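You operate a simulated robot arm through the tools that you are given. There is no shell and no other tool. Be economical: measure what you need, move in short steps, check, and stop when the job is done.

The job below is to be done with a simulated robot arm. You get a single attempt, and the scene is never put back.

## Task
Take the blue-capped valve and leave it on the small white board. Then put the red-capped valve on the top of the grey platform. Then put the 22 mm foam sleeve from the top of the trestle table on the pale board. Then count the white bottles on the top of the trestle table, then put as many of the brass plugs from the top of the trestle table on the shelf under the grey table. Then put the press jaw on the top of the trestle table away on the floor of the jaw tray. Then take the cordless driver and put it on the shelf under the grey table. Keep to this order. Set down upright: blue-capped valve, red-capped valve.

It is judged by the outcome, as a careful person would: the job done as asked, and still so three seconds after it is handed in. It fails if anything else is knocked over, pushed out of place, dropped, spilled or broken.

## Robot
A 7-joint arm with a two-finger parallel gripper on a trunk, on a base that drives. Base frame: it is fixed to the floor where the robot stands at the start and does not move with it; the origin is under the middle of the robot, x ahead of it, y to its left, z up. Lengths are in m, angles in rad, forces in N, time in s.
With the tool pointing down near the work surface it reaches from about 0.3 to 0.76 m from the robot's upright axis, wherever it stands. Its first joint turns from -2.897 to 2.897 rad. Places, roughly: blue-capped valve [0.5, 0.25, 0.75]; brass plug (3x3x4 cm) [-0.9, -0.5, 0.8]; brass plug (4x4x4 cm) [-0.6, -0.8, 0.8]; brass plug (5x5x4 cm) [-0.8, -0.8, 0.8]; cordless driver [-0.75, -2, 1]; floor of the jaw tray (25x13 cm) [-3.64, -2.12, 0.9]; foam sleeve [-0.5, -0.75, 0.75]; pale board (26x20x2 cm) [-0.9, -0.7, 0.8]; press jaw [-0.75, -0.5, 0.75]; red-capped valve [0.5, 0.25, 0.75]; shelf under the grey table [-2.5, 0.7, 0.3]; small white board (26x20x2 cm) [0.8, -1.4, 0.5]; top of the grey platform [-2.4, 1.2, 0.5]; white bottle [-1, -0.5, 0.75]. Payload 3.91 kg.
The tool frame sits at the grasp point between the pads (the TCP): z along the fingers, y along the line on which they close. The tips reach 0.03 m beyond it. The gripper opens to 0.11 m. The fingers are 0.02 m wide and 0.01 m thick; the gripper's body (0.048 by 0.112 m) begins 0.055 m behind the TCP.
Orientation is that of the tool frame in the base frame, as [roll, pitch, yaw] about the fixed x, y, z axes, in that order (R = Rz(yaw) Ry(pitch) Rx(roll)). With the fingers straight down and closing along the base's y, the tool's x points along the base's -x, its y along +y and its z along -z.

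## Interface
- The arm moves only by the tool nudge_tool. Its argument "motion" is a list of rows, each a list of 3 entries, a list of its own where there are three numbers: the shift along the tool's x, y, z in m, then the turn, a rotation vector about the tool's x, y, z in rad, then the gripper command, from -1 (fully open) to 1 (shut), values between in proportion. In form: [[[tx, ty, tz], [ax, ay, az], grip], ...]. A call has 1 to 12 rows; each row is the pose to reach, as a shift and turn from the pose commanded when the call began, along the tool's axes at that moment. Rows are played at 5 a second. More than 0.05 m and 0.15 rad between two rows, or a gripper value outside its range, and nothing of the call is played. A pose out of reach is approached as far as the arm can. The call stops where the force on the tool passes 40 N (or 10 N more than at its start, if that is more) or the arm is blocked; 0.2 s more then pass. The fingers move at their own pace (about 0.072 m/s each) and stop on an object; they squeeze with about 22 N. The grip force told is the motor's: it shows also when the fingers shut on nothing. Time passes only in rows, and 0.2 s behind the last, so rows that repeat a pose let the fingers close. It gives the time, the measured TCP pose, the force on the tool (base axes), the opening and the grip force at its end, in the units of the frame above (readings bear some noise), with the torque about the TCP (base axes, N m) and any sound that the robot's microphone picked up.
- Cameras (640 x 400 px; columns grow to the right, rows downward): "scene" is now at [-0.0195, 0.0782, 1.1084]; the picture's right is [-0.88, -0.47, -0.00], its down [-0.29, 0.55, -0.78] and it looks along [0.37, -0.69, -0.62] (base axes); focal length 214 px, centre (320, 200). "wrist" rides on the gripper at [0.072, 0.017, -0.103] in the tool frame; the picture's right is [-0.23, 0.97, 0.00], its down [-0.76, -0.18, -0.62] and it looks along [-0.61, -0.14, 0.78] (tool axes); focal length 222 px, centre (320, 200). There is no depth. A picture from a camera that has moved, and an enlarged one, comes with that camera's place and axes in the base frame and with its lens.
- camera(camera): a new picture of that camera. The clock stands still meanwhile.
- slide_trunk(by): slides the trunk up (or, below 0, down) by that many m; the arm and the scene camera ride with it, the base frame stays. It gives what a move gives, with no picture.
- drive_base(legs): drives the robot by 1 to 6 legs, each [ahead, left, turn to the left] in m, m and rad, along the robot's own axes; the way and the turn of a leg run together, so that a leg with both is an arc; at most 1.5 m and 3.142 rad a leg. The arm and the cameras ride along, it lands a little off, and it stops where it bumps. It gives what a move gives.
- pan_tilt(pan, tilt): turns the head with the scene camera to pan (to the left, within 2.705 rad either way) and tilt (down, from -0.506 to 1.204), counted from straight ahead of the robot. It gives what a move gives.
- enlarge(camera, box): a new picture of the part [left, top, right, bottom] of that camera's present view, enlarged. The clock stands still meanwhile.
- close_job(): hands the job in; it is judged then, once.

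Work in short steps. Places have to be worked out from the pictures, the camera data and where the tool is seen: move nearer, look again, correct. Check each grasp and each placing, and mend what went wrong. You have 207 turns and 184 pictures in all, those below and enlarged ones among them. Open the gripper and draw the arm clear of the work before you hand the job in, unless the task says otherwise; then end with one line.

The tools are called after ">>>" as name(argument=value, ...) on one line, values as JSON. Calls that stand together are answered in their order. nudge_tool: Moves the arm, as the interface text tells. Its arguments: {"type":"object","properties":{"motion":{"type":"array","items":{"type":"array"}}},"required":["motion"]} The other tools are called the same way: slide_trunk (by) slides the trunk up or down; drive_base (legs) drives the base; pan_tilt (pan, tilt) turns the head that bears the scene camera; camera (camera) takes a picture; enlarge (camera, box) takes an enlarged picture of a part of a camera's view; close_job () hands the job in.

At the start:

```text
clock: 0.0
tcp_pos: [-0.1563, -0.2944, 0.9689]
tool_rot: [-3.141, 0.001, 3.141]
force: [0.3, -0.2, 0.3]
torque: [0.01, 0.0, -0.01]
width: 0.1101
grasp_force: 0.2
trunk travel left (down, up): [-0.177, 0.013]
robot x, y, heading: [-0.0025, -0.0001, 0.001]
head pan, tilt: [-1.084, 0.674]
```

scene: 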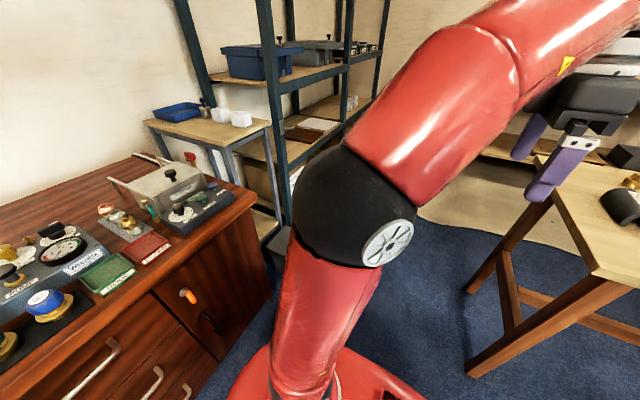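
wrist: 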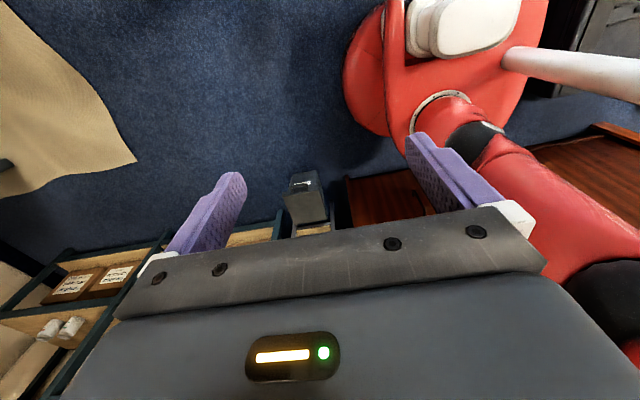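

The first view shows a wooden cabinet ahead-right with trays and valves, and the trestle table at the right. I look round with the head to map the scene.

>>> pan_tilt(pan=0.2, tilt=0.7)

>>> camera(camera="scene")

>>> pan_tilt(pan=-0.6, tilt=0.5)

>>> camera(camera="scene")

>>> pan_tilt(pan=-2.3, tilt=0.5)

>>> camera(camera="scene")

>>> pan_tilt(pan=2.6, tilt=0.3)

>>> camera(camera="scene")

```text
clock: 1.5
tcp_pos: [-0.1565, -0.2946, 0.9689]
tool_rot: [-3.14, 0.0, -3.141]
force: [0.3, 0.1, 0.5]
torque: [0.03, -0.02, 0.02]
width: 0.1101
grasp_force: 0.0
trunk travel left (down, up): [-0.177, 0.013]
robot x, y, heading: [0.0014, 0.0001, 0.0]
head pan, tilt: [0.201, 0.7]
```

```text
181 pictures are left
camera scene: at [0.0236, 0.171, 1.1062], right [0.2, -0.98, 0.0], down [-0.63, -0.13, -0.77], along [0.75, 0.15, -0.64], focal length 214 px, centre (320, 200)
```

scene: 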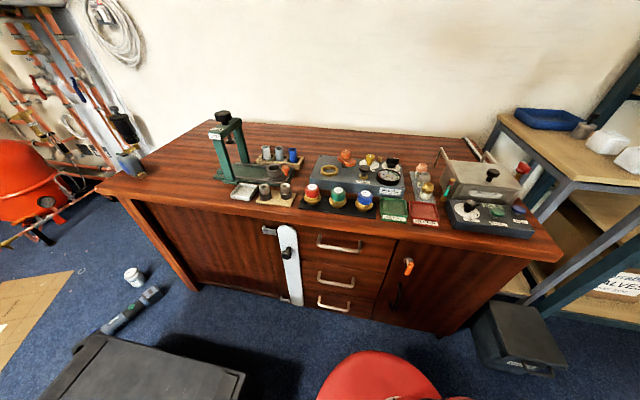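

```text
clock: 2.6
tcp_pos: [-0.1563, -0.2945, 0.9681]
tool_rot: [-3.14, 0.0, -3.142]
force: [0.0, 0.2, 0.6]
torque: [-0.02, 0.0, -0.01]
width: 0.1101
grasp_force: 0.0
trunk travel left (down, up): [-0.177, 0.013]
robot x, y, heading: [-0.0004, -0.0026, -0.002]
head pan, tilt: [-0.6, 0.499]
```

```text
180 pictures are left
camera scene: at [0.0154, 0.1028, 1.1239], right [-0.56, -0.83, 0.0], down [-0.4, 0.27, -0.88], along [0.72, -0.5, -0.48], focal length 214 px, centre (320, 200)
```

scene: 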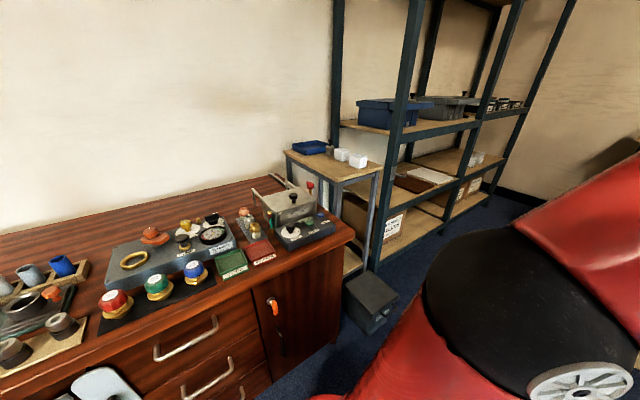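

```text
clock: 4.3
tcp_pos: [-0.1562, -0.2933, 0.969]
tool_rot: [-3.139, 0.002, -3.141]
force: [-0.1, -0.7, 0.3]
torque: [-0.01, -0.02, -0.01]
width: 0.1102
grasp_force: 0.0
trunk travel left (down, up): [-0.177, 0.013]
robot x, y, heading: [0.0013, -0.0036, -0.006]
head pan, tilt: [-2.3, 0.499]
```

```text
179 pictures are left
camera scene: at [-0.1203, 0.0863, 1.1239], right [-0.75, 0.67, 0.0], down [0.32, 0.36, -0.88], along [-0.58, -0.65, -0.48], focal length 214 px, centre (320, 200)
```

scene: 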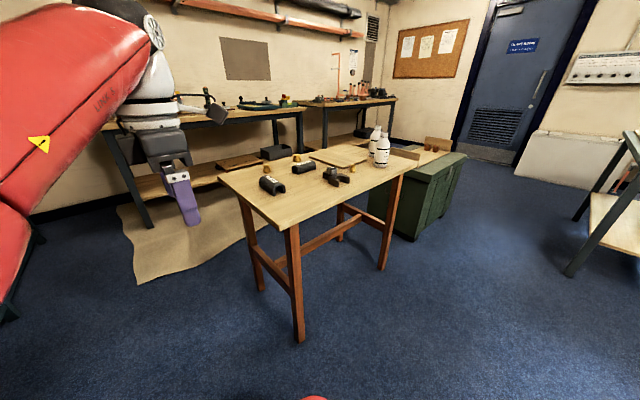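

```text
clock: 8.2
tcp_pos: [-0.1558, -0.2953, 0.9679]
tool_rot: [-3.139, 0.001, -3.141]
force: [0.9, -0.9, 0.3]
torque: [0.03, -0.03, -0.01]
width: 0.1101
grasp_force: 0.0
trunk travel left (down, up): [-0.177, 0.013]
robot x, y, heading: [0.001, 0.0016, -0.005]
head pan, tilt: [2.601, 0.3]
```

```text
178 pictures are left
camera scene: at [-0.1397, 0.2022, 1.1423], right [0.52, 0.86, 0.0], down [0.25, -0.15, -0.96], along [-0.82, 0.49, -0.3], focal length 214 px, centre (320, 200)
```

scene: 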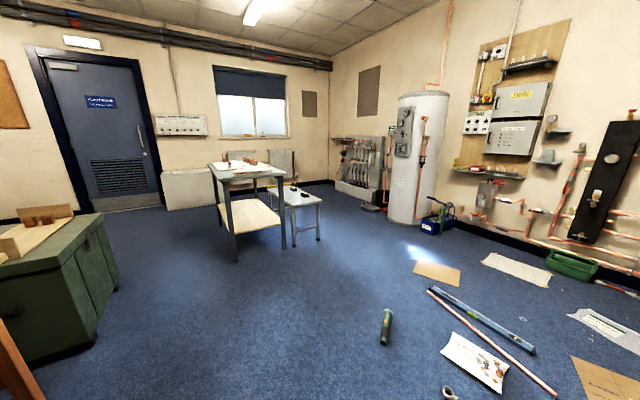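

I need closer views of the valves on the cabinet.

>>> pan_tilt(pan=0.0, tilt=0.8)

>>> enlarge(camera="scene", box=[160, 60, 480, 260])

>>> pan_tilt(pan=-0.9, tilt=0.5)

>>> enlarge(camera="scene", box=[120, 60, 440, 260])

```text
clock: 10.5
tcp_pos: [-0.1569, -0.2938, 0.9698]
tool_rot: [-3.14, 0.0, 3.141]
force: [-0.1, 0.7, 0.1]
torque: [-0.06, 0.03, 0.03]
width: 0.1097
grasp_force: 0.1
trunk travel left (down, up): [-0.177, 0.013]
robot x, y, heading: [0.0038, -0.0023, 0.002]
head pan, tilt: [0.0, 0.799]
```

```text
2.00 times, centred on (320, 160) of scene
camera zoom: at [0.021, 0.1542, 1.098], right [0.0, -1.0, 0.0], down [-0.72, 0.0, -0.7], along [0.7, 0.0, -0.72], focal length 429 px, centre (320, 280)
```

zoom: 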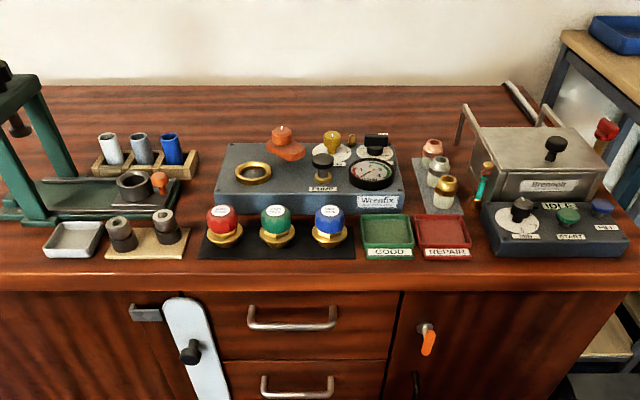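

```text
clock: 11.7
tcp_pos: [-0.1566, -0.2956, 0.9694]
tool_rot: [-3.139, -0.001, -3.141]
force: [-0.6, -0.2, 0.2]
torque: [0.0, 0.0, 0.03]
width: 0.1096
grasp_force: 0.1
trunk travel left (down, up): [-0.177, 0.013]
robot x, y, heading: [-0.0023, 0.0038, -0.003]
head pan, tilt: [-0.901, 0.499]
```

```text
2.00 times, centred on (280, 160) of scene
camera zoom: at [-0.0031, 0.0829, 1.1239], right [-0.78, -0.62, 0.0], down [-0.3, 0.38, -0.88], along [0.55, -0.69, -0.48], focal length 429 px, centre (400, 280)
```

zoom: 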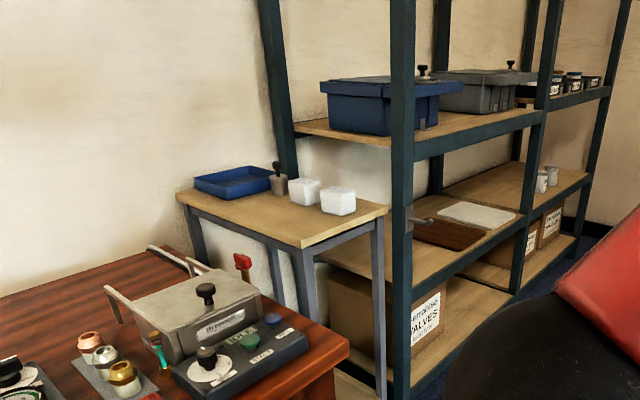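

The blue valve looks to be near [0.42, 0.14], and the white board near [0.79, -1.41] on the middle shelf, which opens toward -x. I swing the arm round to the front in an arc about the robot's axis.

>>> nudge_tool(motion=[[[-0.0426, -0.0189, 0], [0, 0, -0.14], -1], [[-0.0874, -0.0317, 0], [0, 0, -0.28], -1], [[-0.1336, -0.0381, 0], [0, 0, -0.42], -1], [[-0.1802, -0.038, 0], [0, 0, -0.56], -1], [[-0.2264, -0.0315, 0], [0, 0, -0.7], -1], [[-0.2712, -0.0185, 0], [0, 0, -0.84], -1], [[-0.3137, 0.0006, 0], [0, 0, -0.98], -1], [[-0.3531, 0.0254, 0], [0, 0, -1.12], -1], [[-0.3887, 0.0555, 0], [0, 0, -1.26], -1], [[-0.4198, 0.0903, 0], [0, 0, -1.4], -1], [[-0.4457, 0.1291, 0], [0, 0, -1.54], -1], [[-0.4659, 0.1711, 0], [0, 0, -1.68], -1]])

>>> pan_tilt(pan=0.0, tilt=0.7)

>>> camera(camera="scene")

```text
clock: 14.3
tcp_pos: [0.3086, -0.1258, 0.9661]
tool_rot: [-3.141, -0.003, -1.461]
force: [-0.7, 0.0, 0.0]
torque: [0.04, -0.02, 0.02]
width: 0.1102
grasp_force: 0.1
trunk travel left (down, up): [-0.177, 0.013]
robot x, y, heading: [-0.0004, 0.0011, -0.002]
head pan, tilt: [-0.901, 0.499]
```

```text
clock: 15.5
tcp_pos: [0.309, -0.1252, 0.9662]
tool_rot: [3.14, -0.003, -1.463]
force: [-0.3, 0.2, 0.2]
torque: [0.01, 0.01, -0.03]
width: 0.1101
grasp_force: 0.0
trunk travel left (down, up): [-0.177, 0.013]
robot x, y, heading: [-0.0031, 0.0006, 0.0]
head pan, tilt: [0.0, 0.7]
```

```text
175 pictures are left
camera scene: at [0.0254, 0.1541, 1.1062], right [0.0, -1.0, 0.0], down [-0.64, 0.0, -0.77], along [0.77, 0.0, -0.64], focal length 214 px, centre (320, 200)
```

scene: 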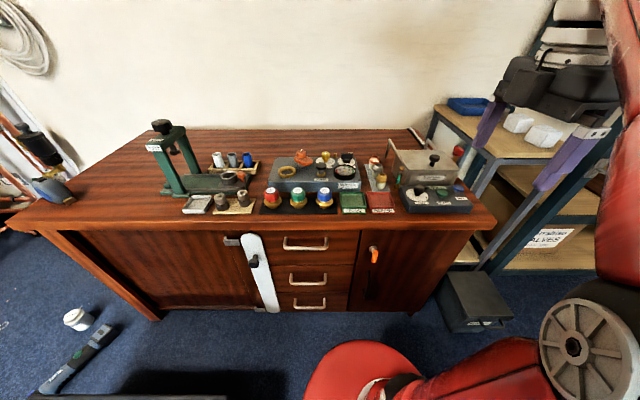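

The arm is in front now. I turn the wrist so that the fingers close along base y with the tool x forward, and move to y≈0.

>>> nudge_tool(motion=[[[-0.012, -0.0055, 0], [0, 0, -0.146], -1], [[-0.024, -0.011, 0], [0, 0, -0.292], -1], [[-0.036, -0.0165, 0], [0, 0, -0.438], -1], [[-0.048, -0.022, 0], [0, 0, -0.584], -1], [[-0.06, -0.0275, 0], [0, 0, -0.73], -1], [[-0.072, -0.033, 0], [0, 0, -0.876], -1], [[-0.084, -0.0385, 0], [0, 0, -1.022], -1], [[-0.096, -0.044, 0], [0, 0, -1.168], -1], [[-0.108, -0.0495, 0], [0, 0, -1.314], -1], [[-0.12, -0.0545, 0], [0, 0, -1.46], -1]])

>>> drive_base(legs=[[-0.2, 0.1, 0]])

>>> camera(camera="scene")

>>> camera(camera="wrist")

```text
clock: 17.7
tcp_pos: [0.352, 0.0045, 0.9676]
tool_rot: [3.135, 0.003, -0.001]
force: [0.2, 2.8, -0.6]
torque: [-0.22, 0.07, 0.01]
width: 0.1097
grasp_force: 0.0
trunk travel left (down, up): [-0.177, 0.013]
robot x, y, heading: [-0.0006, -0.0011, 0.002]
head pan, tilt: [0.0, 0.7]
```

```text
clock: 19.4
tcp_pos: [0.1537, 0.1036, 0.9675]
tool_rot: [3.14, 0.002, -0.001]
force: [0.6, -0.2, 0.0]
torque: [-0.02, 0.02, 0.0]
width: 0.1101
grasp_force: 0.0
trunk travel left (down, up): [-0.177, 0.013]
robot x, y, heading: [-0.196, 0.0974, 0.003]
head pan, tilt: [0.0, 0.7]
```

```text
174 pictures are left
camera scene: at [-0.1723, 0.2554, 1.1062], right [0.0, -1.0, 0.0], down [-0.64, 0.0, -0.76], along [0.76, 0.0, -0.64], focal length 214 px, centre (320, 200)
```

scene: 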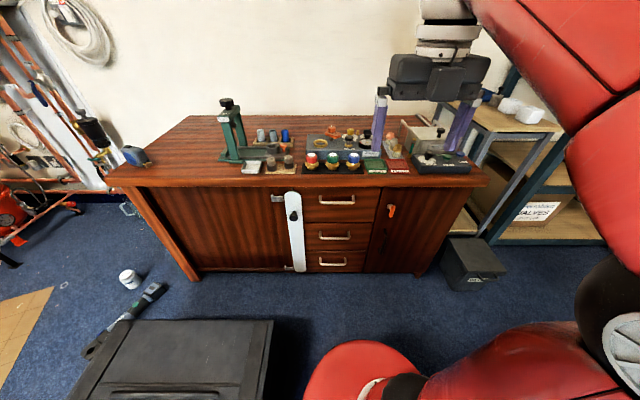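

```text
173 pictures are left
camera wrist: at [0.2264, 0.0874, 1.0721], right [-0.23, -0.97, 0.0], down [-0.76, 0.18, 0.62], along [-0.61, 0.14, -0.78], focal length 222 px, centre (320, 200)
```

wrist: 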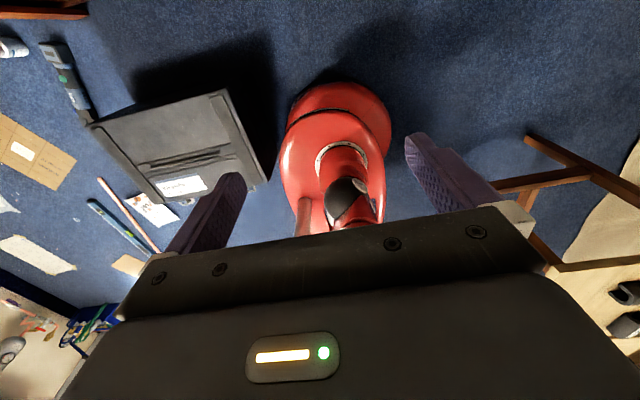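

The arm is in front and the case on the left is clear. I take an enlarged view of the valves for triangulation against the earlier one.

>>> enlarge(camera="scene", box=[270, 120, 430, 220])

```text
4.00 times, centred on (350, 170) of scene
camera zoom: at [-0.1723, 0.2554, 1.1062], right [0.0, -1.0, 0.0], down [-0.64, 0.0, -0.76], along [0.76, 0.0, -0.64], focal length 858 px, centre (200, 320)
```

zoom: 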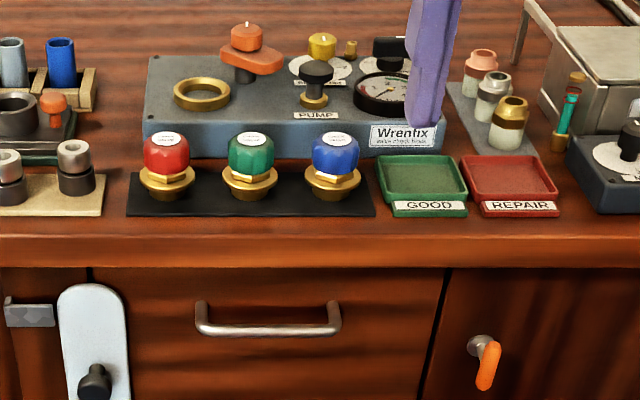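

Triangulating the two views puts the blue cap centre at about [0.462, 0.143, 0.752], with the caps 0.07 m apart. I tilt the fingers forward (70° from vertical, so they fit under the shelf later) and move to a pose in front of the valve.

>>> nudge_tool(motion=[[[0.023, -0.0044, 0.0164], [0, 0.1358, 0], -0.09], [[0.046, -0.0088, 0.0328], [0, 0.2716, 0], -0.09], [[0.069, -0.0131, 0.0492], [0, 0.4073, 0], -0.09], [[0.092, -0.0175, 0.0656], [0, 0.5431, 0], -0.09], [[0.114, -0.0219, 0.0819], [0, 0.6789, 0], -0.09], [[0.137, -0.0263, 0.0983], [0, 0.8147, 0], -0.09], [[0.16, -0.0306, 0.1147], [0, 0.9504, 0], -0.09], [[0.183, -0.035, 0.1311], [0, 1.0862, 0], -0.09], [[0.206, -0.0394, 0.1475], [0, 1.222, 0], -0.09]])

>>> camera(camera="scene")

>>> camera(camera="wrist")

```text
clock: 21.4
tcp_pos: [0.3536, 0.1416, 0.8227]
tool_rot: [3.139, -1.179, -0.001]
force: [-0.9, 1.5, 0.5]
torque: [-0.04, -0.02, -0.08]
width: 0.0597
grasp_force: 0.0
out of reach, approached as far as the arm can: row 9
trunk travel left (down, up): [-0.177, 0.013]
robot x, y, heading: [-0.1993, 0.1006, -0.003]
head pan, tilt: [0.0, 0.7]
```

```text
171 pictures are left
camera scene: at [-0.1723, 0.255, 1.1062], right [0.0, -1.0, 0.0], down [-0.64, 0.0, -0.77], along [0.77, 0.0, -0.64], focal length 214 px, centre (320, 200)
```

scene: 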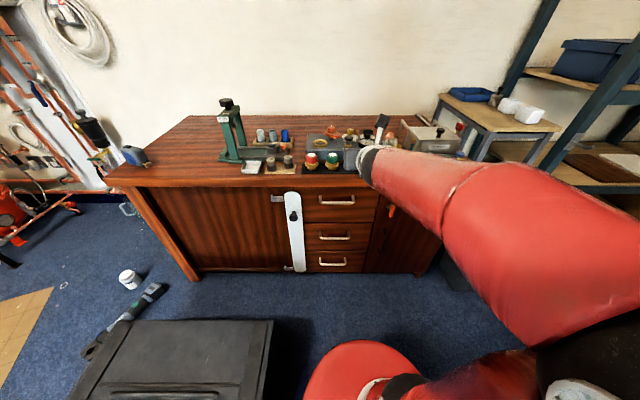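

```text
170 pictures are left
camera wrist: at [0.285, 0.1262, 0.9291], right [-0.09, -0.97, -0.21], down [-0.87, 0.18, -0.47], along [0.49, 0.14, -0.86], focal length 222 px, centre (320, 200)
```

wrist: 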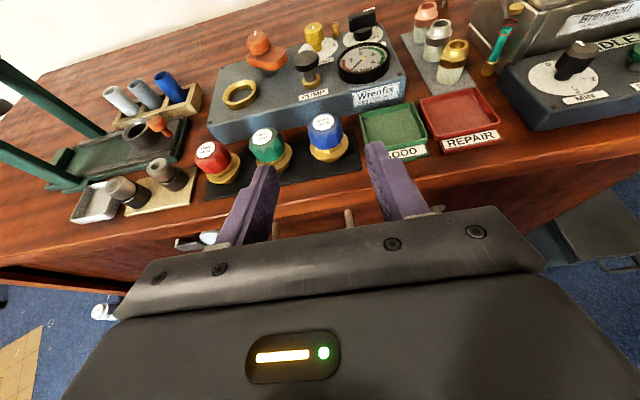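

The wrist view agrees: blue cap at about [0.466, 0.142, 0.752]. I lower in front of it, then slide forward with the fingers on both sides.

>>> nudge_tool(motion=[[[-0.0248, -0.0005, 0.0265], [0, 0, 0], -0.09], [[-0.0495, -0.001, 0.0529], [0, 0, 0], -0.09], [[-0.041, -0.001, 0.073], [0, 0, 0], -0.09], [[-0.033, -0.001, 0.093], [0, 0, 0], -0.09]])

>>> camera(camera="wrist")

```text
clock: 22.4
tcp_pos: [0.4313, 0.1419, 0.7602]
tool_rot: [3.138, -1.222, 0.001]
force: [0.1, -0.6, -0.1]
torque: [-0.03, 0.01, 0.02]
width: 0.0599
grasp_force: 0.2
out of reach, approached as far as the arm can: row 1
trunk travel left (down, up): [-0.177, 0.013]
robot x, y, heading: [-0.1966, 0.1036, 0.0]
head pan, tilt: [0.0, 0.7]
```

```text
169 pictures are left
camera wrist: at [0.359, 0.1248, 0.8649], right [-0.08, -0.97, -0.21], down [-0.85, 0.18, -0.5], along [0.53, 0.14, -0.84], focal length 222 px, centre (320, 200)
```

wrist: 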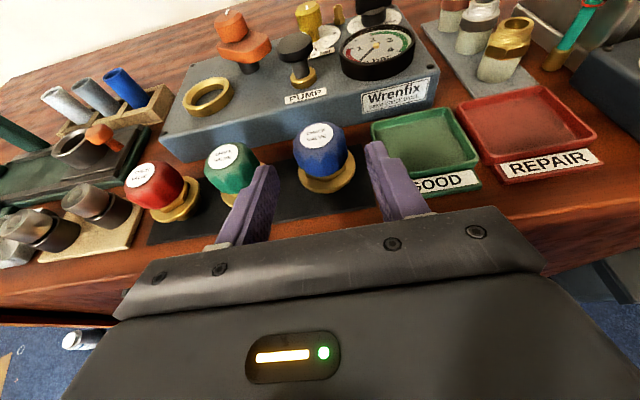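

The cap sits between the fingers in line. I advance 36 mm and close.

>>> nudge_tool(motion=[[[0.004, 0.001, 0.018], [0, 0, 0], -0.09], [[0.0085, 0.0015, 0.0352], [0, 0, 0], -0.09], [[0.0085, 0.0015, 0.0352], [0, 0, 0], -0.09]])

>>> camera(camera="wrist")

```text
clock: 23.2
tcp_pos: [0.4666, 0.1385, 0.754]
tool_rot: [3.138, -1.223, 0.004]
force: [0.7, -1.0, 1.5]
torque: [-0.01, 0.0, -0.02]
width: 0.06
grasp_force: 0.0
trunk travel left (down, up): [-0.177, 0.013]
robot x, y, heading: [-0.199, 0.1022, 0.003]
head pan, tilt: [0.0, 0.7]
```

```text
168 pictures are left
camera wrist: at [0.3935, 0.1225, 0.8588], right [-0.08, -0.97, -0.21], down [-0.85, 0.18, -0.5], along [0.53, 0.14, -0.84], focal length 222 px, centre (320, 200)
```

wrist: 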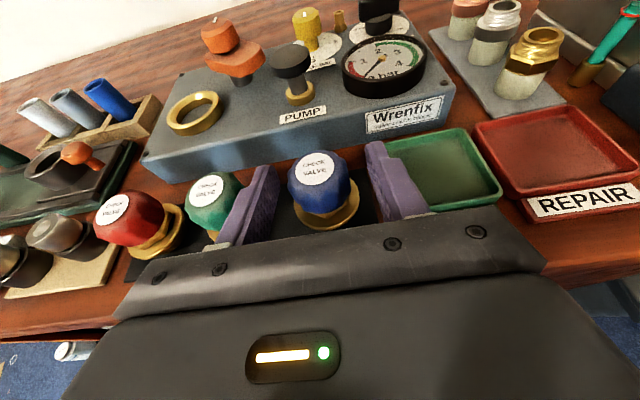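

The TCP projects right onto the cap's centre. I close the fingers.

>>> nudge_tool(motion=[[[0, 0, 0], [0, 0, 0], 0.4], [[0, 0, 0], [0, 0, 0], 1], [[0, 0, 0], [0, 0, 0], 1], [[0, 0, 0], [0, 0, 0], 1]])

>>> camera(camera="wrist")

```text
clock: 24.2
tcp_pos: [0.4645, 0.1394, 0.7548]
tool_rot: [3.138, -1.222, 0.005]
force: [0.3, 2.8, 2.1]
torque: [0.07, -0.11, 0.05]
width: 0.0389
grasp_force: 22.2
trunk travel left (down, up): [-0.177, 0.013]
robot x, y, heading: [-0.1984, 0.1022, -0.001]
head pan, tilt: [0.0, 0.7]
```

```text
167 pictures are left
camera wrist: at [0.3933, 0.1229, 0.8589], right [-0.08, -0.97, -0.21], down [-0.85, 0.18, -0.5], along [0.53, 0.14, -0.84], focal length 222 px, centre (320, 200)
```

wrist: 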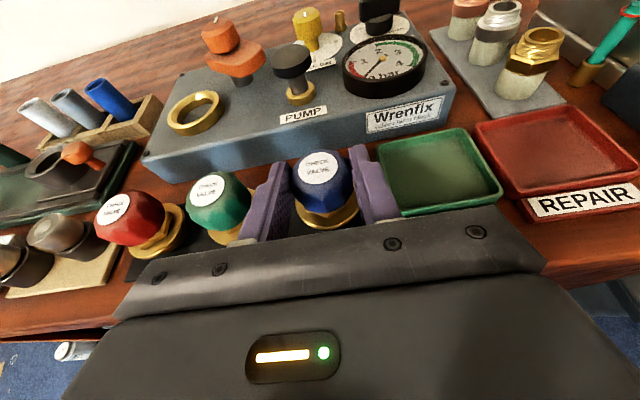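

Held at 39 mm width. I lift straight up 8 cm and then drive the base back a little.

>>> nudge_tool(motion=[[[0.0188, 0, -0.0068], [0, 0, 0], 1], [[0.0376, 0, -0.0137], [0, 0, 0], 1], [[0.0752, 0, -0.0274], [0, 0, 0], 1], [[0.094, 0, -0.034], [0, 0, 0], 1]])

>>> drive_base(legs=[[-0.2, 0, 0]])

>>> camera(camera="wrist")

>>> pan_tilt(pan=-0.7, tilt=0.5)

>>> camera(camera="scene")

```text
clock: 25.2
tcp_pos: [0.4654, 0.133, 0.8566]
tool_rot: [-3.127, -1.222, -0.019]
force: [-0.5, 6.1, 0.4]
torque: [-0.14, 0.09, -0.33]
width: 0.0386
grasp_force: 21.8
trunk travel left (down, up): [-0.177, 0.013]
robot x, y, heading: [-0.1991, 0.1028, 0.001]
head pan, tilt: [0.0, 0.7]
```

```text
clock: 26.8
tcp_pos: [0.27, 0.1388, 0.8572]
tool_rot: [3.14, -1.221, 0.003]
force: [0.4, 0.1, -0.9]
torque: [0.01, 0.04, 0.02]
width: 0.0388
grasp_force: 21.7
trunk travel left (down, up): [-0.177, 0.013]
robot x, y, heading: [-0.3928, 0.1024, 0.008]
head pan, tilt: [0.0, 0.7]
```

```text
166 pictures are left
camera wrist: at [0.1977, 0.1221, 0.9607], right [-0.08, -0.97, -0.21], down [-0.85, 0.18, -0.5], along [0.53, 0.14, -0.84], focal length 222 px, centre (320, 200)
```

wrist: 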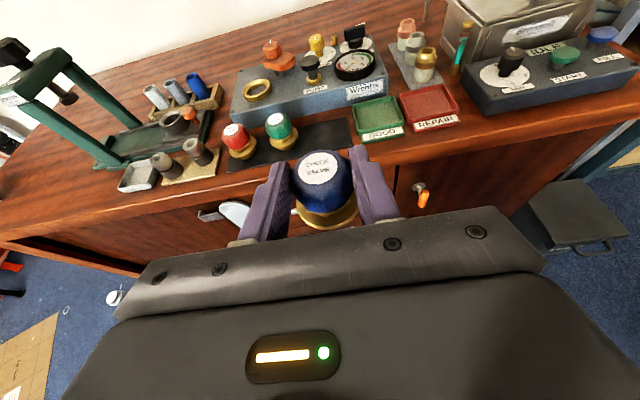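

```text
clock: 27.9
tcp_pos: [0.2696, 0.1385, 0.8546]
tool_rot: [3.139, -1.22, 0.003]
force: [0.7, 0.8, -2.1]
torque: [-0.01, 0.05, -0.03]
width: 0.0386
grasp_force: 22.1
trunk travel left (down, up): [-0.177, 0.013]
robot x, y, heading: [-0.3936, 0.1055, 0.004]
head pan, tilt: [-0.7, 0.499]
```

```text
165 pictures are left
camera scene: at [-0.3838, 0.1964, 1.1239], right [-0.64, -0.77, 0.0], down [-0.37, 0.31, -0.88], along [0.67, -0.56, -0.48], focal length 214 px, centre (320, 200)
```

scene: 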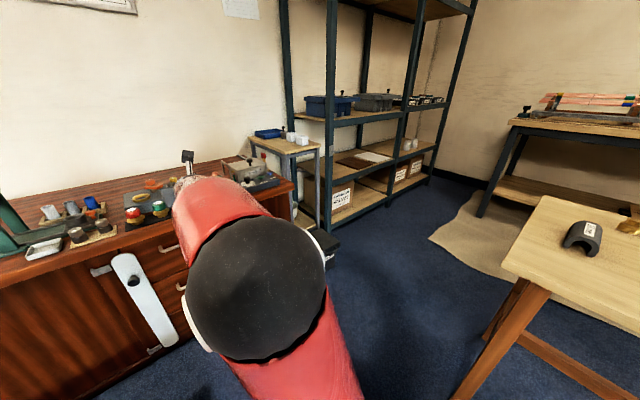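

The blue valve is held upright. The board seems to be near [0.82, -1.49, 0.49], so I turn right here, where the sweep clears the cabinet, then drive down the aisle between the trestle table and the shelving.

>>> drive_base(legs=[[0, 0, -1.05], [0.85, 0, 0]])

>>> pan_tilt(pan=0.5, tilt=0.6)

>>> camera(camera="scene")

>>> pan_tilt(pan=-0.4, tilt=0.6)

>>> camera(camera="scene")

```text
clock: 34.9
tcp_pos: [0.4091, -1.166, 0.855]
tool_rot: [3.139, -1.22, -1.033]
force: [-0.8, 0.1, -1.0]
torque: [0.01, 0.0, -0.03]
width: 0.0388
grasp_force: 22.1
trunk travel left (down, up): [-0.177, 0.013]
robot x, y, heading: [0.0366, -0.6161, -1.031]
head pan, tilt: [-0.7, 0.499]
```

```text
clock: 36.3
tcp_pos: [0.4097, -1.1668, 0.8562]
tool_rot: [3.14, -1.22, -1.033]
force: [-0.5, -1.1, -1.0]
torque: [0.01, 0.02, 0.03]
width: 0.0385
grasp_force: 21.8
trunk travel left (down, up): [-0.177, 0.013]
robot x, y, heading: [0.038, -0.6175, -1.036]
head pan, tilt: [0.499, 0.6]
```

```text
164 pictures are left
camera scene: at [0.2159, -0.5292, 1.1148], right [-0.51, -0.86, 0.0], down [-0.49, 0.29, -0.82], along [0.71, -0.42, -0.57], focal length 214 px, centre (320, 200)
```

scene: 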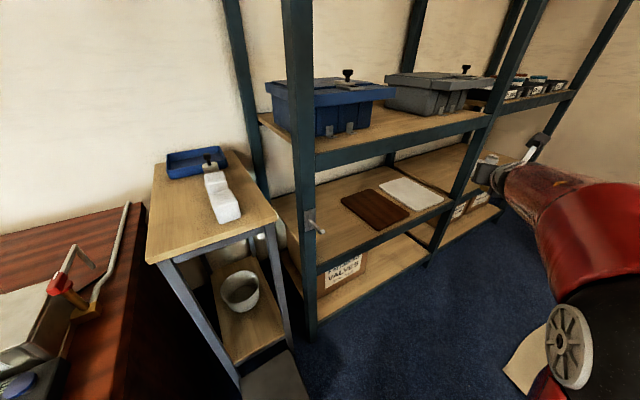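

```text
clock: 37.5
tcp_pos: [0.4092, -1.166, 0.8567]
tool_rot: [3.139, -1.219, -1.032]
force: [-0.3, -0.6, -1.1]
torque: [0.03, 0.0, -0.03]
width: 0.0389
grasp_force: 22.6
trunk travel left (down, up): [-0.177, 0.013]
robot x, y, heading: [0.0347, -0.6167, -1.03]
head pan, tilt: [-0.4, 0.6]
```

```text
163 pictures are left
camera scene: at [0.1521, -0.5717, 1.1148], right [-0.99, -0.14, 0.0], down [-0.08, 0.56, -0.82], along [0.11, -0.82, -0.57], focal length 214 px, centre (320, 200)
```

scene: 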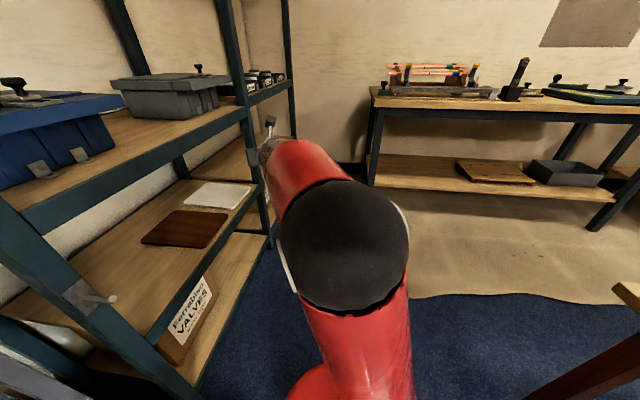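

The board's centre comes out at [0.79, -1.405, 0.51], with the shelf's front at x≈0.64. I drive to about [-0.15, -1.44] with the arm pointing away from the shelf, then turn to face it.

>>> drive_base(legs=[[0.611, -0.585, 0], [0, 0, 1.03]])

>>> pan_tilt(pan=0.1, tilt=0.5)

>>> camera(camera="scene")

>>> camera(camera="wrist")

```text
clock: 44.7
tcp_pos: [0.5167, -1.4199, 0.856]
tool_rot: [3.139, -1.222, -0.001]
force: [0.6, 0.7, -0.9]
torque: [0.0, 0.01, 0.0]
width: 0.0387
grasp_force: 22.0
trunk travel left (down, up): [-0.177, 0.013]
robot x, y, heading: [-0.1442, -1.4581, -0.003]
head pan, tilt: [-0.4, 0.6]
```

```text
clock: 45.6
tcp_pos: [0.5159, -1.4185, 0.855]
tool_rot: [3.139, -1.22, 0.0]
force: [0.7, 0.4, -1.2]
torque: [-0.01, 0.0, 0.02]
width: 0.0385
grasp_force: 22.1
trunk travel left (down, up): [-0.177, 0.013]
robot x, y, heading: [-0.1457, -1.4525, 0.002]
head pan, tilt: [0.099, 0.499]
```

```text
162 pictures are left
camera scene: at [-0.1159, -1.2919, 1.1239], right [0.1, -1.0, 0.0], down [-0.48, -0.05, -0.88], along [0.87, 0.09, -0.48], focal length 214 px, centre (320, 200)
```

scene: 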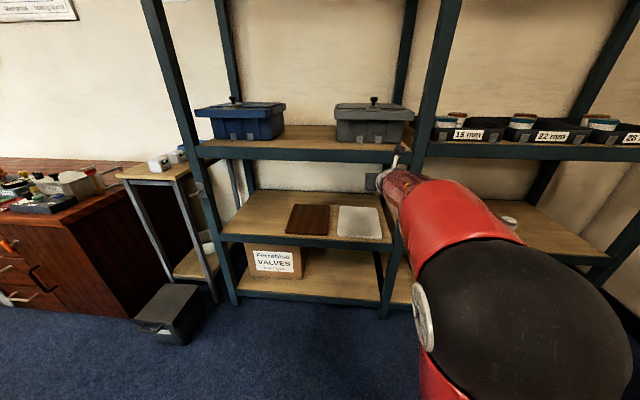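

```text
161 pictures are left
camera wrist: at [0.4445, -1.4353, 0.9606], right [-0.08, -0.97, -0.21], down [-0.85, 0.18, -0.5], along [0.53, 0.14, -0.84], focal length 222 px, centre (320, 200)
```

wrist: 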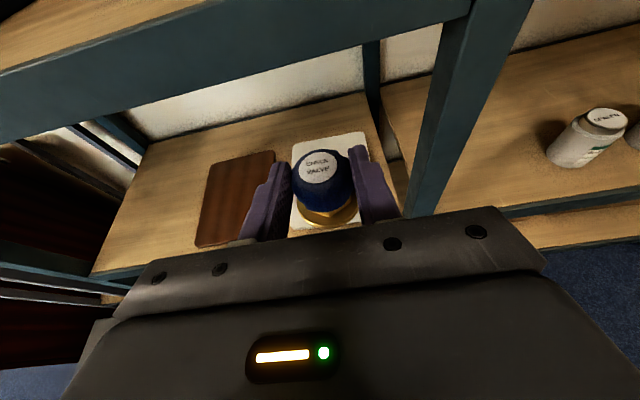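

The board's edges and the post at y≈-1.55 are clear. I lower the trunk fully, then the arm, to a level for entry with TCP z≈0.60.

>>> slide_trunk(by=-0.177)

>>> nudge_tool(motion=[[[-0.0352, -0.005, 0.0128], [0, 0, 0], 1], [[-0.0705, -0.01, 0.0257], [0, 0, 0], 1], [[-0.0705, -0.015, 0.0257], [0, 0, 0], 1]])

>>> camera(camera="wrist")

>>> camera(camera="scene")

```text
clock: 47.6
tcp_pos: [0.5159, -1.4197, 0.6793]
tool_rot: [3.139, -1.22, 0.001]
force: [-0.3, 0.0, -0.6]
torque: [0.05, 0.07, 0.0]
width: 0.0387
grasp_force: 21.9
trunk travel left (down, up): [0.0, 0.19]
robot x, y, heading: [-0.1479, -1.4554, -0.005]
head pan, tilt: [0.099, 0.499]
```

```text
clock: 48.4
tcp_pos: [0.5169, -1.4031, 0.6038]
tool_rot: [3.138, -1.22, 0.001]
force: [0.4, 0.1, -1.5]
torque: [-0.03, 0.05, -0.01]
width: 0.0385
grasp_force: 22.0
trunk travel left (down, up): [0.0, 0.19]
robot x, y, heading: [-0.1464, -1.45, 0.003]
head pan, tilt: [0.099, 0.499]
```

```text
160 pictures are left
camera wrist: at [0.4451, -1.4195, 0.7079], right [-0.08, -0.97, -0.21], down [-0.85, 0.18, -0.5], along [0.53, 0.14, -0.84], focal length 222 px, centre (320, 200)
```

wrist: 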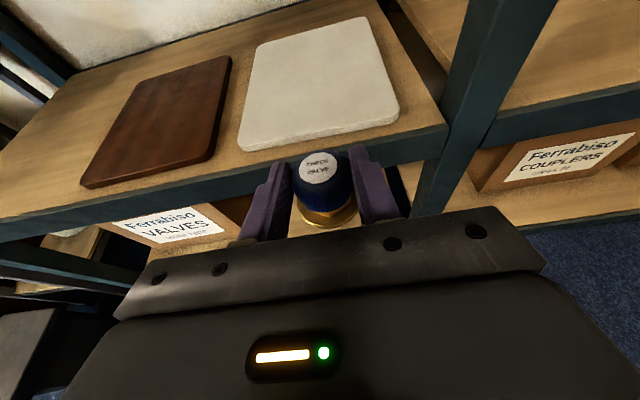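

```text
159 pictures are left
camera scene: at [-0.116, -1.2917, 0.9469], right [0.1, -0.99, 0.0], down [-0.48, -0.05, -0.88], along [0.87, 0.09, -0.48], focal length 214 px, centre (320, 200)
```

scene: 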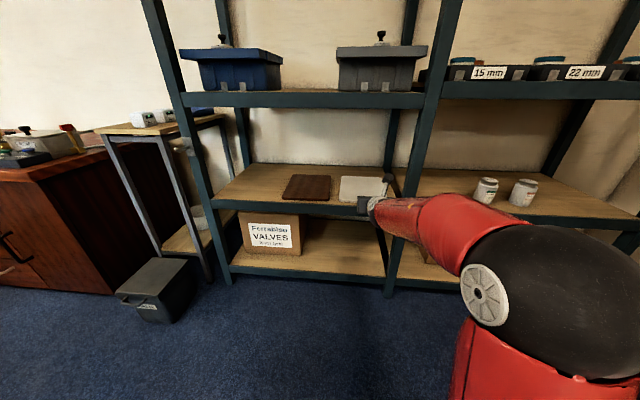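

The board spans x 0.67–0.92 and y -1.29 to -1.495, and the valve's underside is about 5 cm above it. I drive forward to bring the valve over it.

>>> drive_base(legs=[[0.235, 0.01, 0]])

>>> camera(camera="wrist")

>>> camera(camera="scene")

```text
clock: 50.1
tcp_pos: [0.7526, -1.3963, 0.6032]
tool_rot: [3.139, -1.221, -0.003]
force: [0.3, 0.3, -2.1]
torque: [0.0, 0.01, -0.02]
width: 0.0387
grasp_force: 21.8
trunk travel left (down, up): [0.0, 0.19]
robot x, y, heading: [0.0872, -1.4461, -0.001]
head pan, tilt: [0.099, 0.499]
```

```text
158 pictures are left
camera wrist: at [0.6793, -1.4125, 0.708], right [-0.08, -0.97, -0.21], down [-0.85, 0.18, -0.5], along [0.53, 0.14, -0.84], focal length 222 px, centre (320, 200)
```

wrist: 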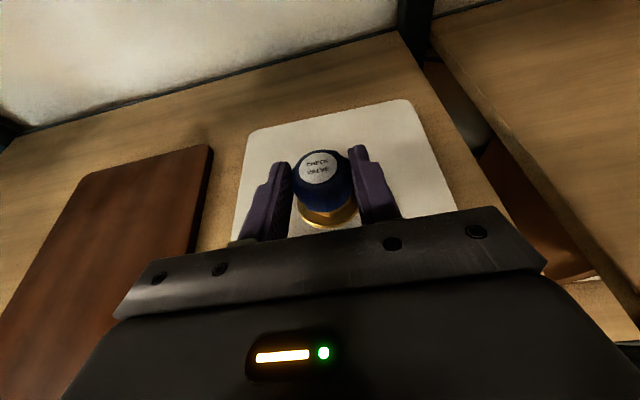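

```text
157 pictures are left
camera scene: at [0.1186, -1.2822, 0.9469], right [0.1, -1.0, 0.0], down [-0.48, -0.05, -0.88], along [0.87, 0.08, -0.48], focal length 214 px, centre (320, 200)
```

scene: 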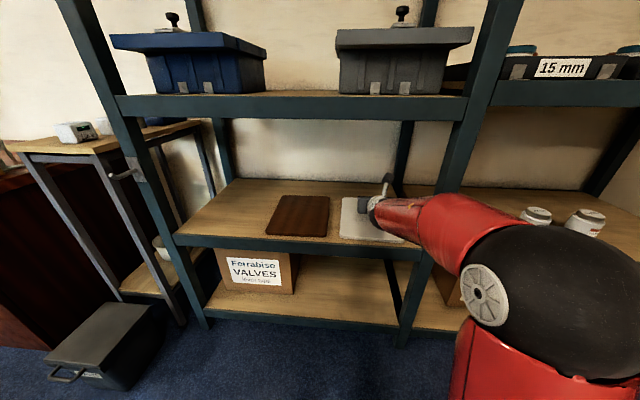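

The valve is over the board. I lower 4 cm, then go in small steps till contact.

>>> nudge_tool(motion=[[[-0.0188, 0, 0.0068], [0, 0, 0], 1], [[-0.0376, 0, 0.0137], [0, 0, 0], 1], [[-0.0376, 0, 0.0137], [0, 0, 0], 1]])

>>> camera(camera="wrist")

```text
clock: 50.9
tcp_pos: [0.7513, -1.3977, 0.5698]
tool_rot: [3.138, -1.231, -0.005]
force: [5.7, 1.2, 26.5]
torque: [0.05, -0.53, 0.04]
width: 0.0385
grasp_force: 21.9
trunk travel left (down, up): [0.0, 0.19]
robot x, y, heading: [0.0898, -1.4457, -0.005]
head pan, tilt: [0.099, 0.499]
```

```text
156 pictures are left
camera wrist: at [0.6786, -1.4138, 0.6732], right [-0.08, -0.97, -0.21], down [-0.84, 0.18, -0.51], along [0.54, 0.14, -0.83], focal length 222 px, centre (320, 200)
```

wrist: 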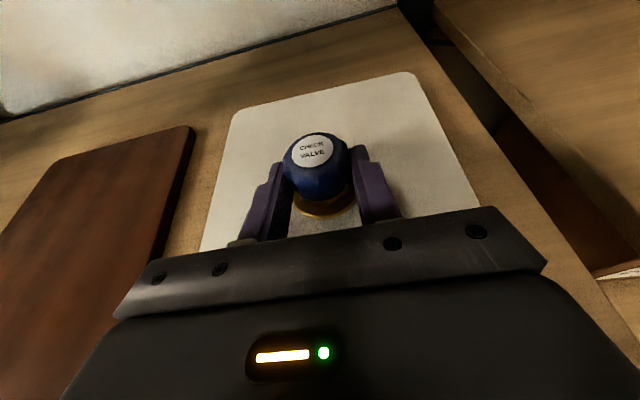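

Contact at TCP z≈0.57 with 26 N, and the valve has shifted slightly in the grip. I back off a few mm to relieve the load before releasing.

>>> nudge_tool(motion=[[[0.005, 0, -0.0018], [0, 0, 0], 1], [[0.005, 0, -0.0018], [0, 0, 0], 1]])

>>> enlarge(camera="wrist", box=[220, 100, 420, 225])

```text
clock: 51.5
tcp_pos: [0.7503, -1.3988, 0.5701]
tool_rot: [3.139, -1.219, -0.006]
force: [2.8, -1.7, 11.5]
torque: [-0.13, -0.53, -0.09]
width: 0.0383
grasp_force: 22.0
trunk travel left (down, up): [0.0, 0.19]
robot x, y, heading: [0.0884, -1.4468, -0.005]
head pan, tilt: [0.099, 0.499]
```

```text
3.20 times, centred on (320, 162) of wrist
camera zoom: at [0.6791, -1.4138, 0.6743], right [-0.08, -0.97, -0.21], down [-0.85, 0.18, -0.5], along [0.53, 0.14, -0.84], focal length 711 px, centre (320, 320)
```

zoom: 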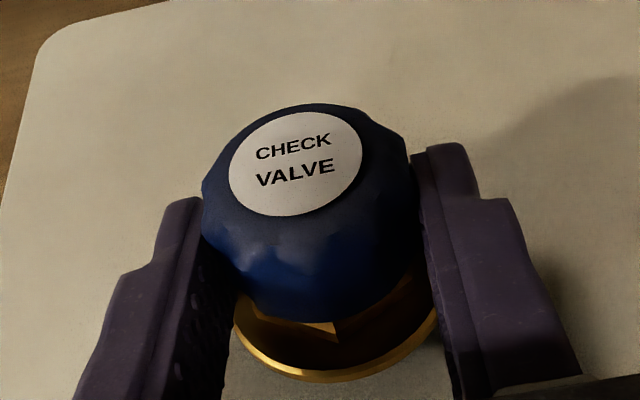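

Residual load is 11 N, so I raise 4 mm more and then look again.

>>> nudge_tool(motion=[[[0.0038, 0, -0.0014], [0, 0, 0], 1], [[0.0038, 0, -0.0014], [0, 0, 0], 1]])

>>> pan_tilt(pan=-0.15, tilt=0.6)

>>> enlarge(camera="scene", box=[240, 120, 400, 220])

```text
clock: 52.1
tcp_pos: [0.7508, -1.3971, 0.5718]
tool_rot: [3.141, -1.216, -0.004]
force: [-0.2, -0.4, -0.9]
torque: [0.01, 0.01, 0.01]
width: 0.0386
grasp_force: 21.6
trunk travel left (down, up): [0.0, 0.19]
robot x, y, heading: [0.086, -1.447, -0.001]
head pan, tilt: [0.099, 0.499]
```

```text
clock: 52.9
tcp_pos: [0.7511, -1.3971, 0.5739]
tool_rot: [3.139, -1.222, -0.004]
force: [-0.2, 0.2, -1.3]
torque: [0.01, 0.01, -0.01]
width: 0.0385
grasp_force: 22.3
trunk travel left (down, up): [0.0, 0.19]
robot x, y, heading: [0.0882, -1.4436, -0.004]
head pan, tilt: [-0.15, 0.6]
```

```text
4.00 times, centred on (320, 170) of scene
camera zoom: at [0.1154, -1.3043, 0.9378], right [-0.15, -0.99, 0.0], down [-0.56, 0.09, -0.83], along [0.82, -0.13, -0.56], focal length 858 px, centre (320, 320)
```

zoom: 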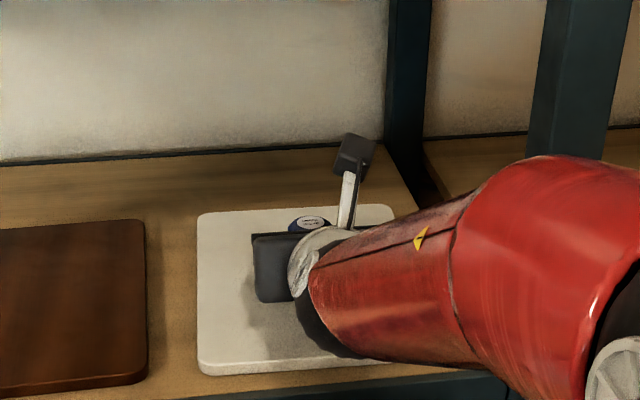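

Free of load just above the board. I lower 2 mm and open the fingers to 60 mm.

>>> nudge_tool(motion=[[[-0.0022, 0, 0.0008], [0, 0, 0], 1], [[-0.0022, 0, 0.0008], [0, 0, 0], 0.25], [[-0.0022, 0, 0.0008], [0, 0, 0], 0.1], [[-0.0022, 0, 0.0008], [0, 0, 0], -0.09], [[-0.0022, 0, 0.0008], [0, 0, 0], -0.09], [[-0.0022, 0, 0.0008], [0, 0, 0], -0.09]])

>>> camera(camera="wrist")

```text
clock: 54.3
tcp_pos: [0.7509, -1.3972, 0.5713]
tool_rot: [3.141, -1.221, -0.003]
force: [-0.6, -0.2, -0.4]
torque: [0.0, -0.01, 0.04]
width: 0.0596
grasp_force: 0.1
trunk travel left (down, up): [0.0, 0.19]
robot x, y, heading: [0.0896, -1.4479, 0.0]
head pan, tilt: [-0.15, 0.6]
```

```text
153 pictures are left
camera wrist: at [0.6792, -1.4126, 0.6761], right [-0.08, -0.97, -0.21], down [-0.85, 0.18, -0.5], along [0.53, 0.14, -0.84], focal length 222 px, centre (320, 200)
```

wrist: 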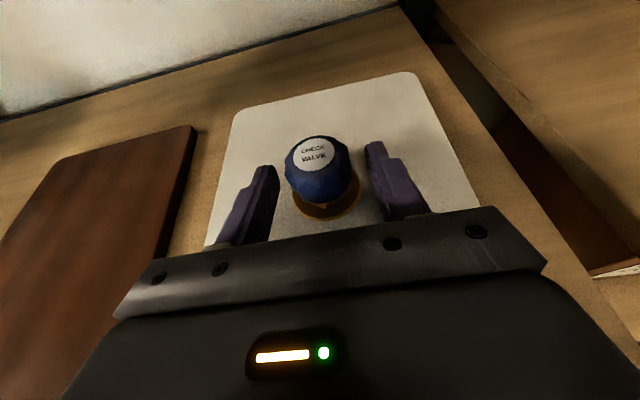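

The blue valve stands on the board. I raise the fingers 5 cm clear and back away.

>>> nudge_tool(motion=[[[0.0235, 0, -0.0085], [0, 0, 0], -0.09], [[0.047, 0, -0.0171], [0, 0, 0], -0.09]])

>>> drive_base(legs=[[-0.3, 0, 0]])

>>> camera(camera="wrist")

```text
clock: 54.9
tcp_pos: [0.7506, -1.397, 0.6236]
tool_rot: [3.139, -1.221, 0.0]
force: [-0.6, -0.4, -1.1]
torque: [0.01, -0.02, 0.0]
width: 0.0598
grasp_force: 0.0
trunk travel left (down, up): [0.0, 0.19]
robot x, y, heading: [0.0876, -1.4477, -0.005]
head pan, tilt: [-0.15, 0.6]
```

```text
clock: 57.0
tcp_pos: [0.4514, -1.3933, 0.6215]
tool_rot: [3.139, -1.22, 0.002]
force: [-0.4, -0.8, 0.2]
torque: [0.02, 0.03, -0.01]
width: 0.0603
grasp_force: 0.0
trunk travel left (down, up): [0.0, 0.19]
robot x, y, heading: [-0.2121, -1.4435, 0.006]
head pan, tilt: [-0.15, 0.6]
```

```text
152 pictures are left
camera wrist: at [0.3785, -1.4095, 0.7272], right [-0.08, -0.97, -0.21], down [-0.85, 0.18, -0.5], along [0.53, 0.14, -0.84], focal length 222 px, centre (320, 200)
```

wrist: 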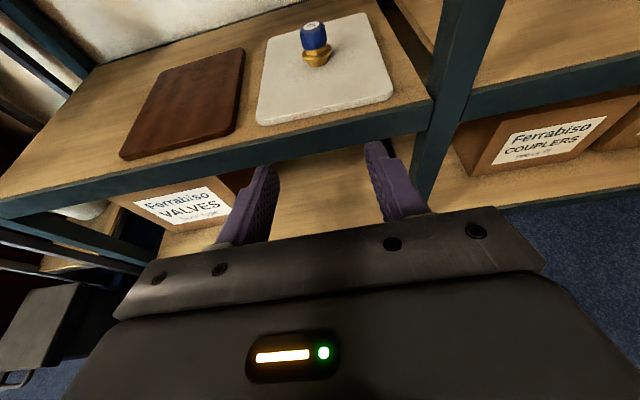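

The blue valve stands upright on the board. I raise the trunk and retrace my path to the cabinet for the red valve.

>>> slide_trunk(by=0.177)

>>> drive_base(legs=[[0, 0, -1.03], [-0.553, 0.613, 0], [-0.842, 0.016, 0], [0, 0, 1.03]])

>>> pan_tilt(pan=0.3, tilt=0.8)

>>> camera(camera="scene")

>>> camera(camera="wrist")

```text
clock: 58.9
tcp_pos: [0.4495, -1.3938, 0.7993]
tool_rot: [3.14, -1.221, 0.0]
force: [0.0, 1.0, 0.6]
torque: [0.01, 0.01, 0.04]
width: 0.0599
grasp_force: 0.0
trunk travel left (down, up): [-0.177, 0.013]
robot x, y, heading: [-0.2134, -1.4455, 0.003]
head pan, tilt: [-0.15, 0.6]
```

```text
clock: 72.6
tcp_pos: [0.279, 0.1136, 0.7998]
tool_rot: [3.141, -1.221, -0.023]
force: [0.9, -1.1, 0.4]
torque: [0.01, 0.03, -0.03]
width: 0.0598
grasp_force: 0.1
trunk travel left (down, up): [-0.177, 0.013]
robot x, y, heading: [-0.3844, 0.0792, -0.024]
head pan, tilt: [-0.15, 0.6]
```

```text
clock: 73.5
tcp_pos: [0.2787, 0.1139, 0.7996]
tool_rot: [3.14, -1.22, -0.023]
force: [0.4, -0.1, -0.4]
torque: [-0.02, -0.03, -0.01]
width: 0.0599
grasp_force: 0.1
trunk travel left (down, up): [-0.177, 0.013]
robot x, y, heading: [-0.3805, 0.0774, -0.022]
head pan, tilt: [0.3, 0.799]
```

```text
151 pictures are left
camera scene: at [-0.3642, 0.2546, 1.098], right [0.27, -0.96, 0.0], down [-0.69, -0.2, -0.7], along [0.67, 0.19, -0.72], focal length 214 px, centre (320, 200)
```

scene: 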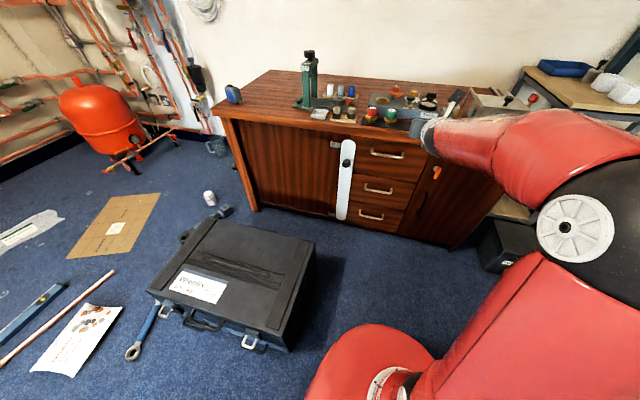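

```text
150 pictures are left
camera wrist: at [0.2066, 0.0987, 0.9042], right [-0.1, -0.97, -0.21], down [-0.84, 0.2, -0.5], along [0.53, 0.13, -0.84], focal length 222 px, centre (320, 200)
```

wrist: 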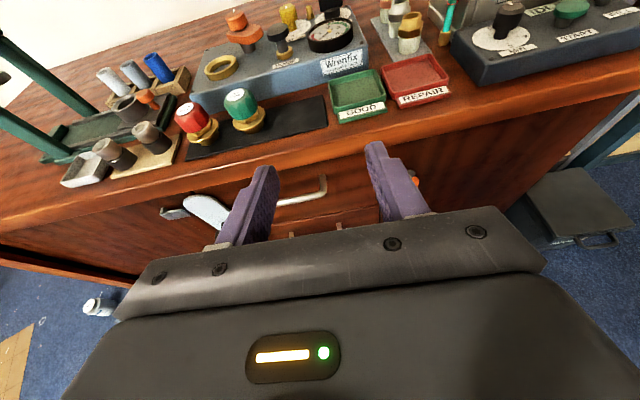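

The red valve is near [0.46, 0.28], with the green at +y 0.21 and a fitting at y≈0.346. I drive ahead 0.10 to stand clear of the case, then move the arm left and look again.

>>> drive_base(legs=[[0.1, 0.025, 0.022]])

>>> nudge_tool(motion=[[[0, -0.042, 0], [0, 0, 0], 0.0], [[-0.005, -0.084, 0.002], [0, 0, 0], 0.0], [[-0.01, -0.12, 0.004], [0, 0, 0], 0.0], [[-0.01, -0.14, 0.004], [0, 0, 0], 0.0]])

>>> camera(camera="wrist")

```text
clock: 74.6
tcp_pos: [0.3773, 0.1525, 0.7998]
tool_rot: [3.14, -1.222, 0.002]
force: [0.2, 0.0, -1.4]
torque: [0.01, -0.01, 0.03]
width: 0.0599
grasp_force: 0.2
trunk travel left (down, up): [-0.177, 0.013]
robot x, y, heading: [-0.2837, 0.0983, 0.001]
head pan, tilt: [0.3, 0.799]
```

```text
clock: 75.6
tcp_pos: [0.3784, 0.294, 0.7884]
tool_rot: [3.14, -1.221, 0.0]
force: [0.0, 0.1, -0.3]
torque: [0.01, -0.01, 0.0]
width: 0.055
grasp_force: 0.0
trunk travel left (down, up): [-0.177, 0.013]
robot x, y, heading: [-0.2842, 0.1007, 0.002]
head pan, tilt: [0.3, 0.799]
```

```text
149 pictures are left
camera wrist: at [0.3065, 0.2773, 0.8922], right [-0.08, -0.97, -0.21], down [-0.85, 0.18, -0.5], along [0.53, 0.14, -0.84], focal length 222 px, centre (320, 200)
```

wrist: 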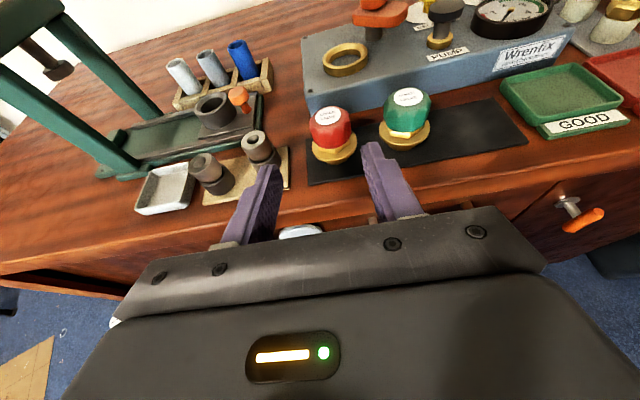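

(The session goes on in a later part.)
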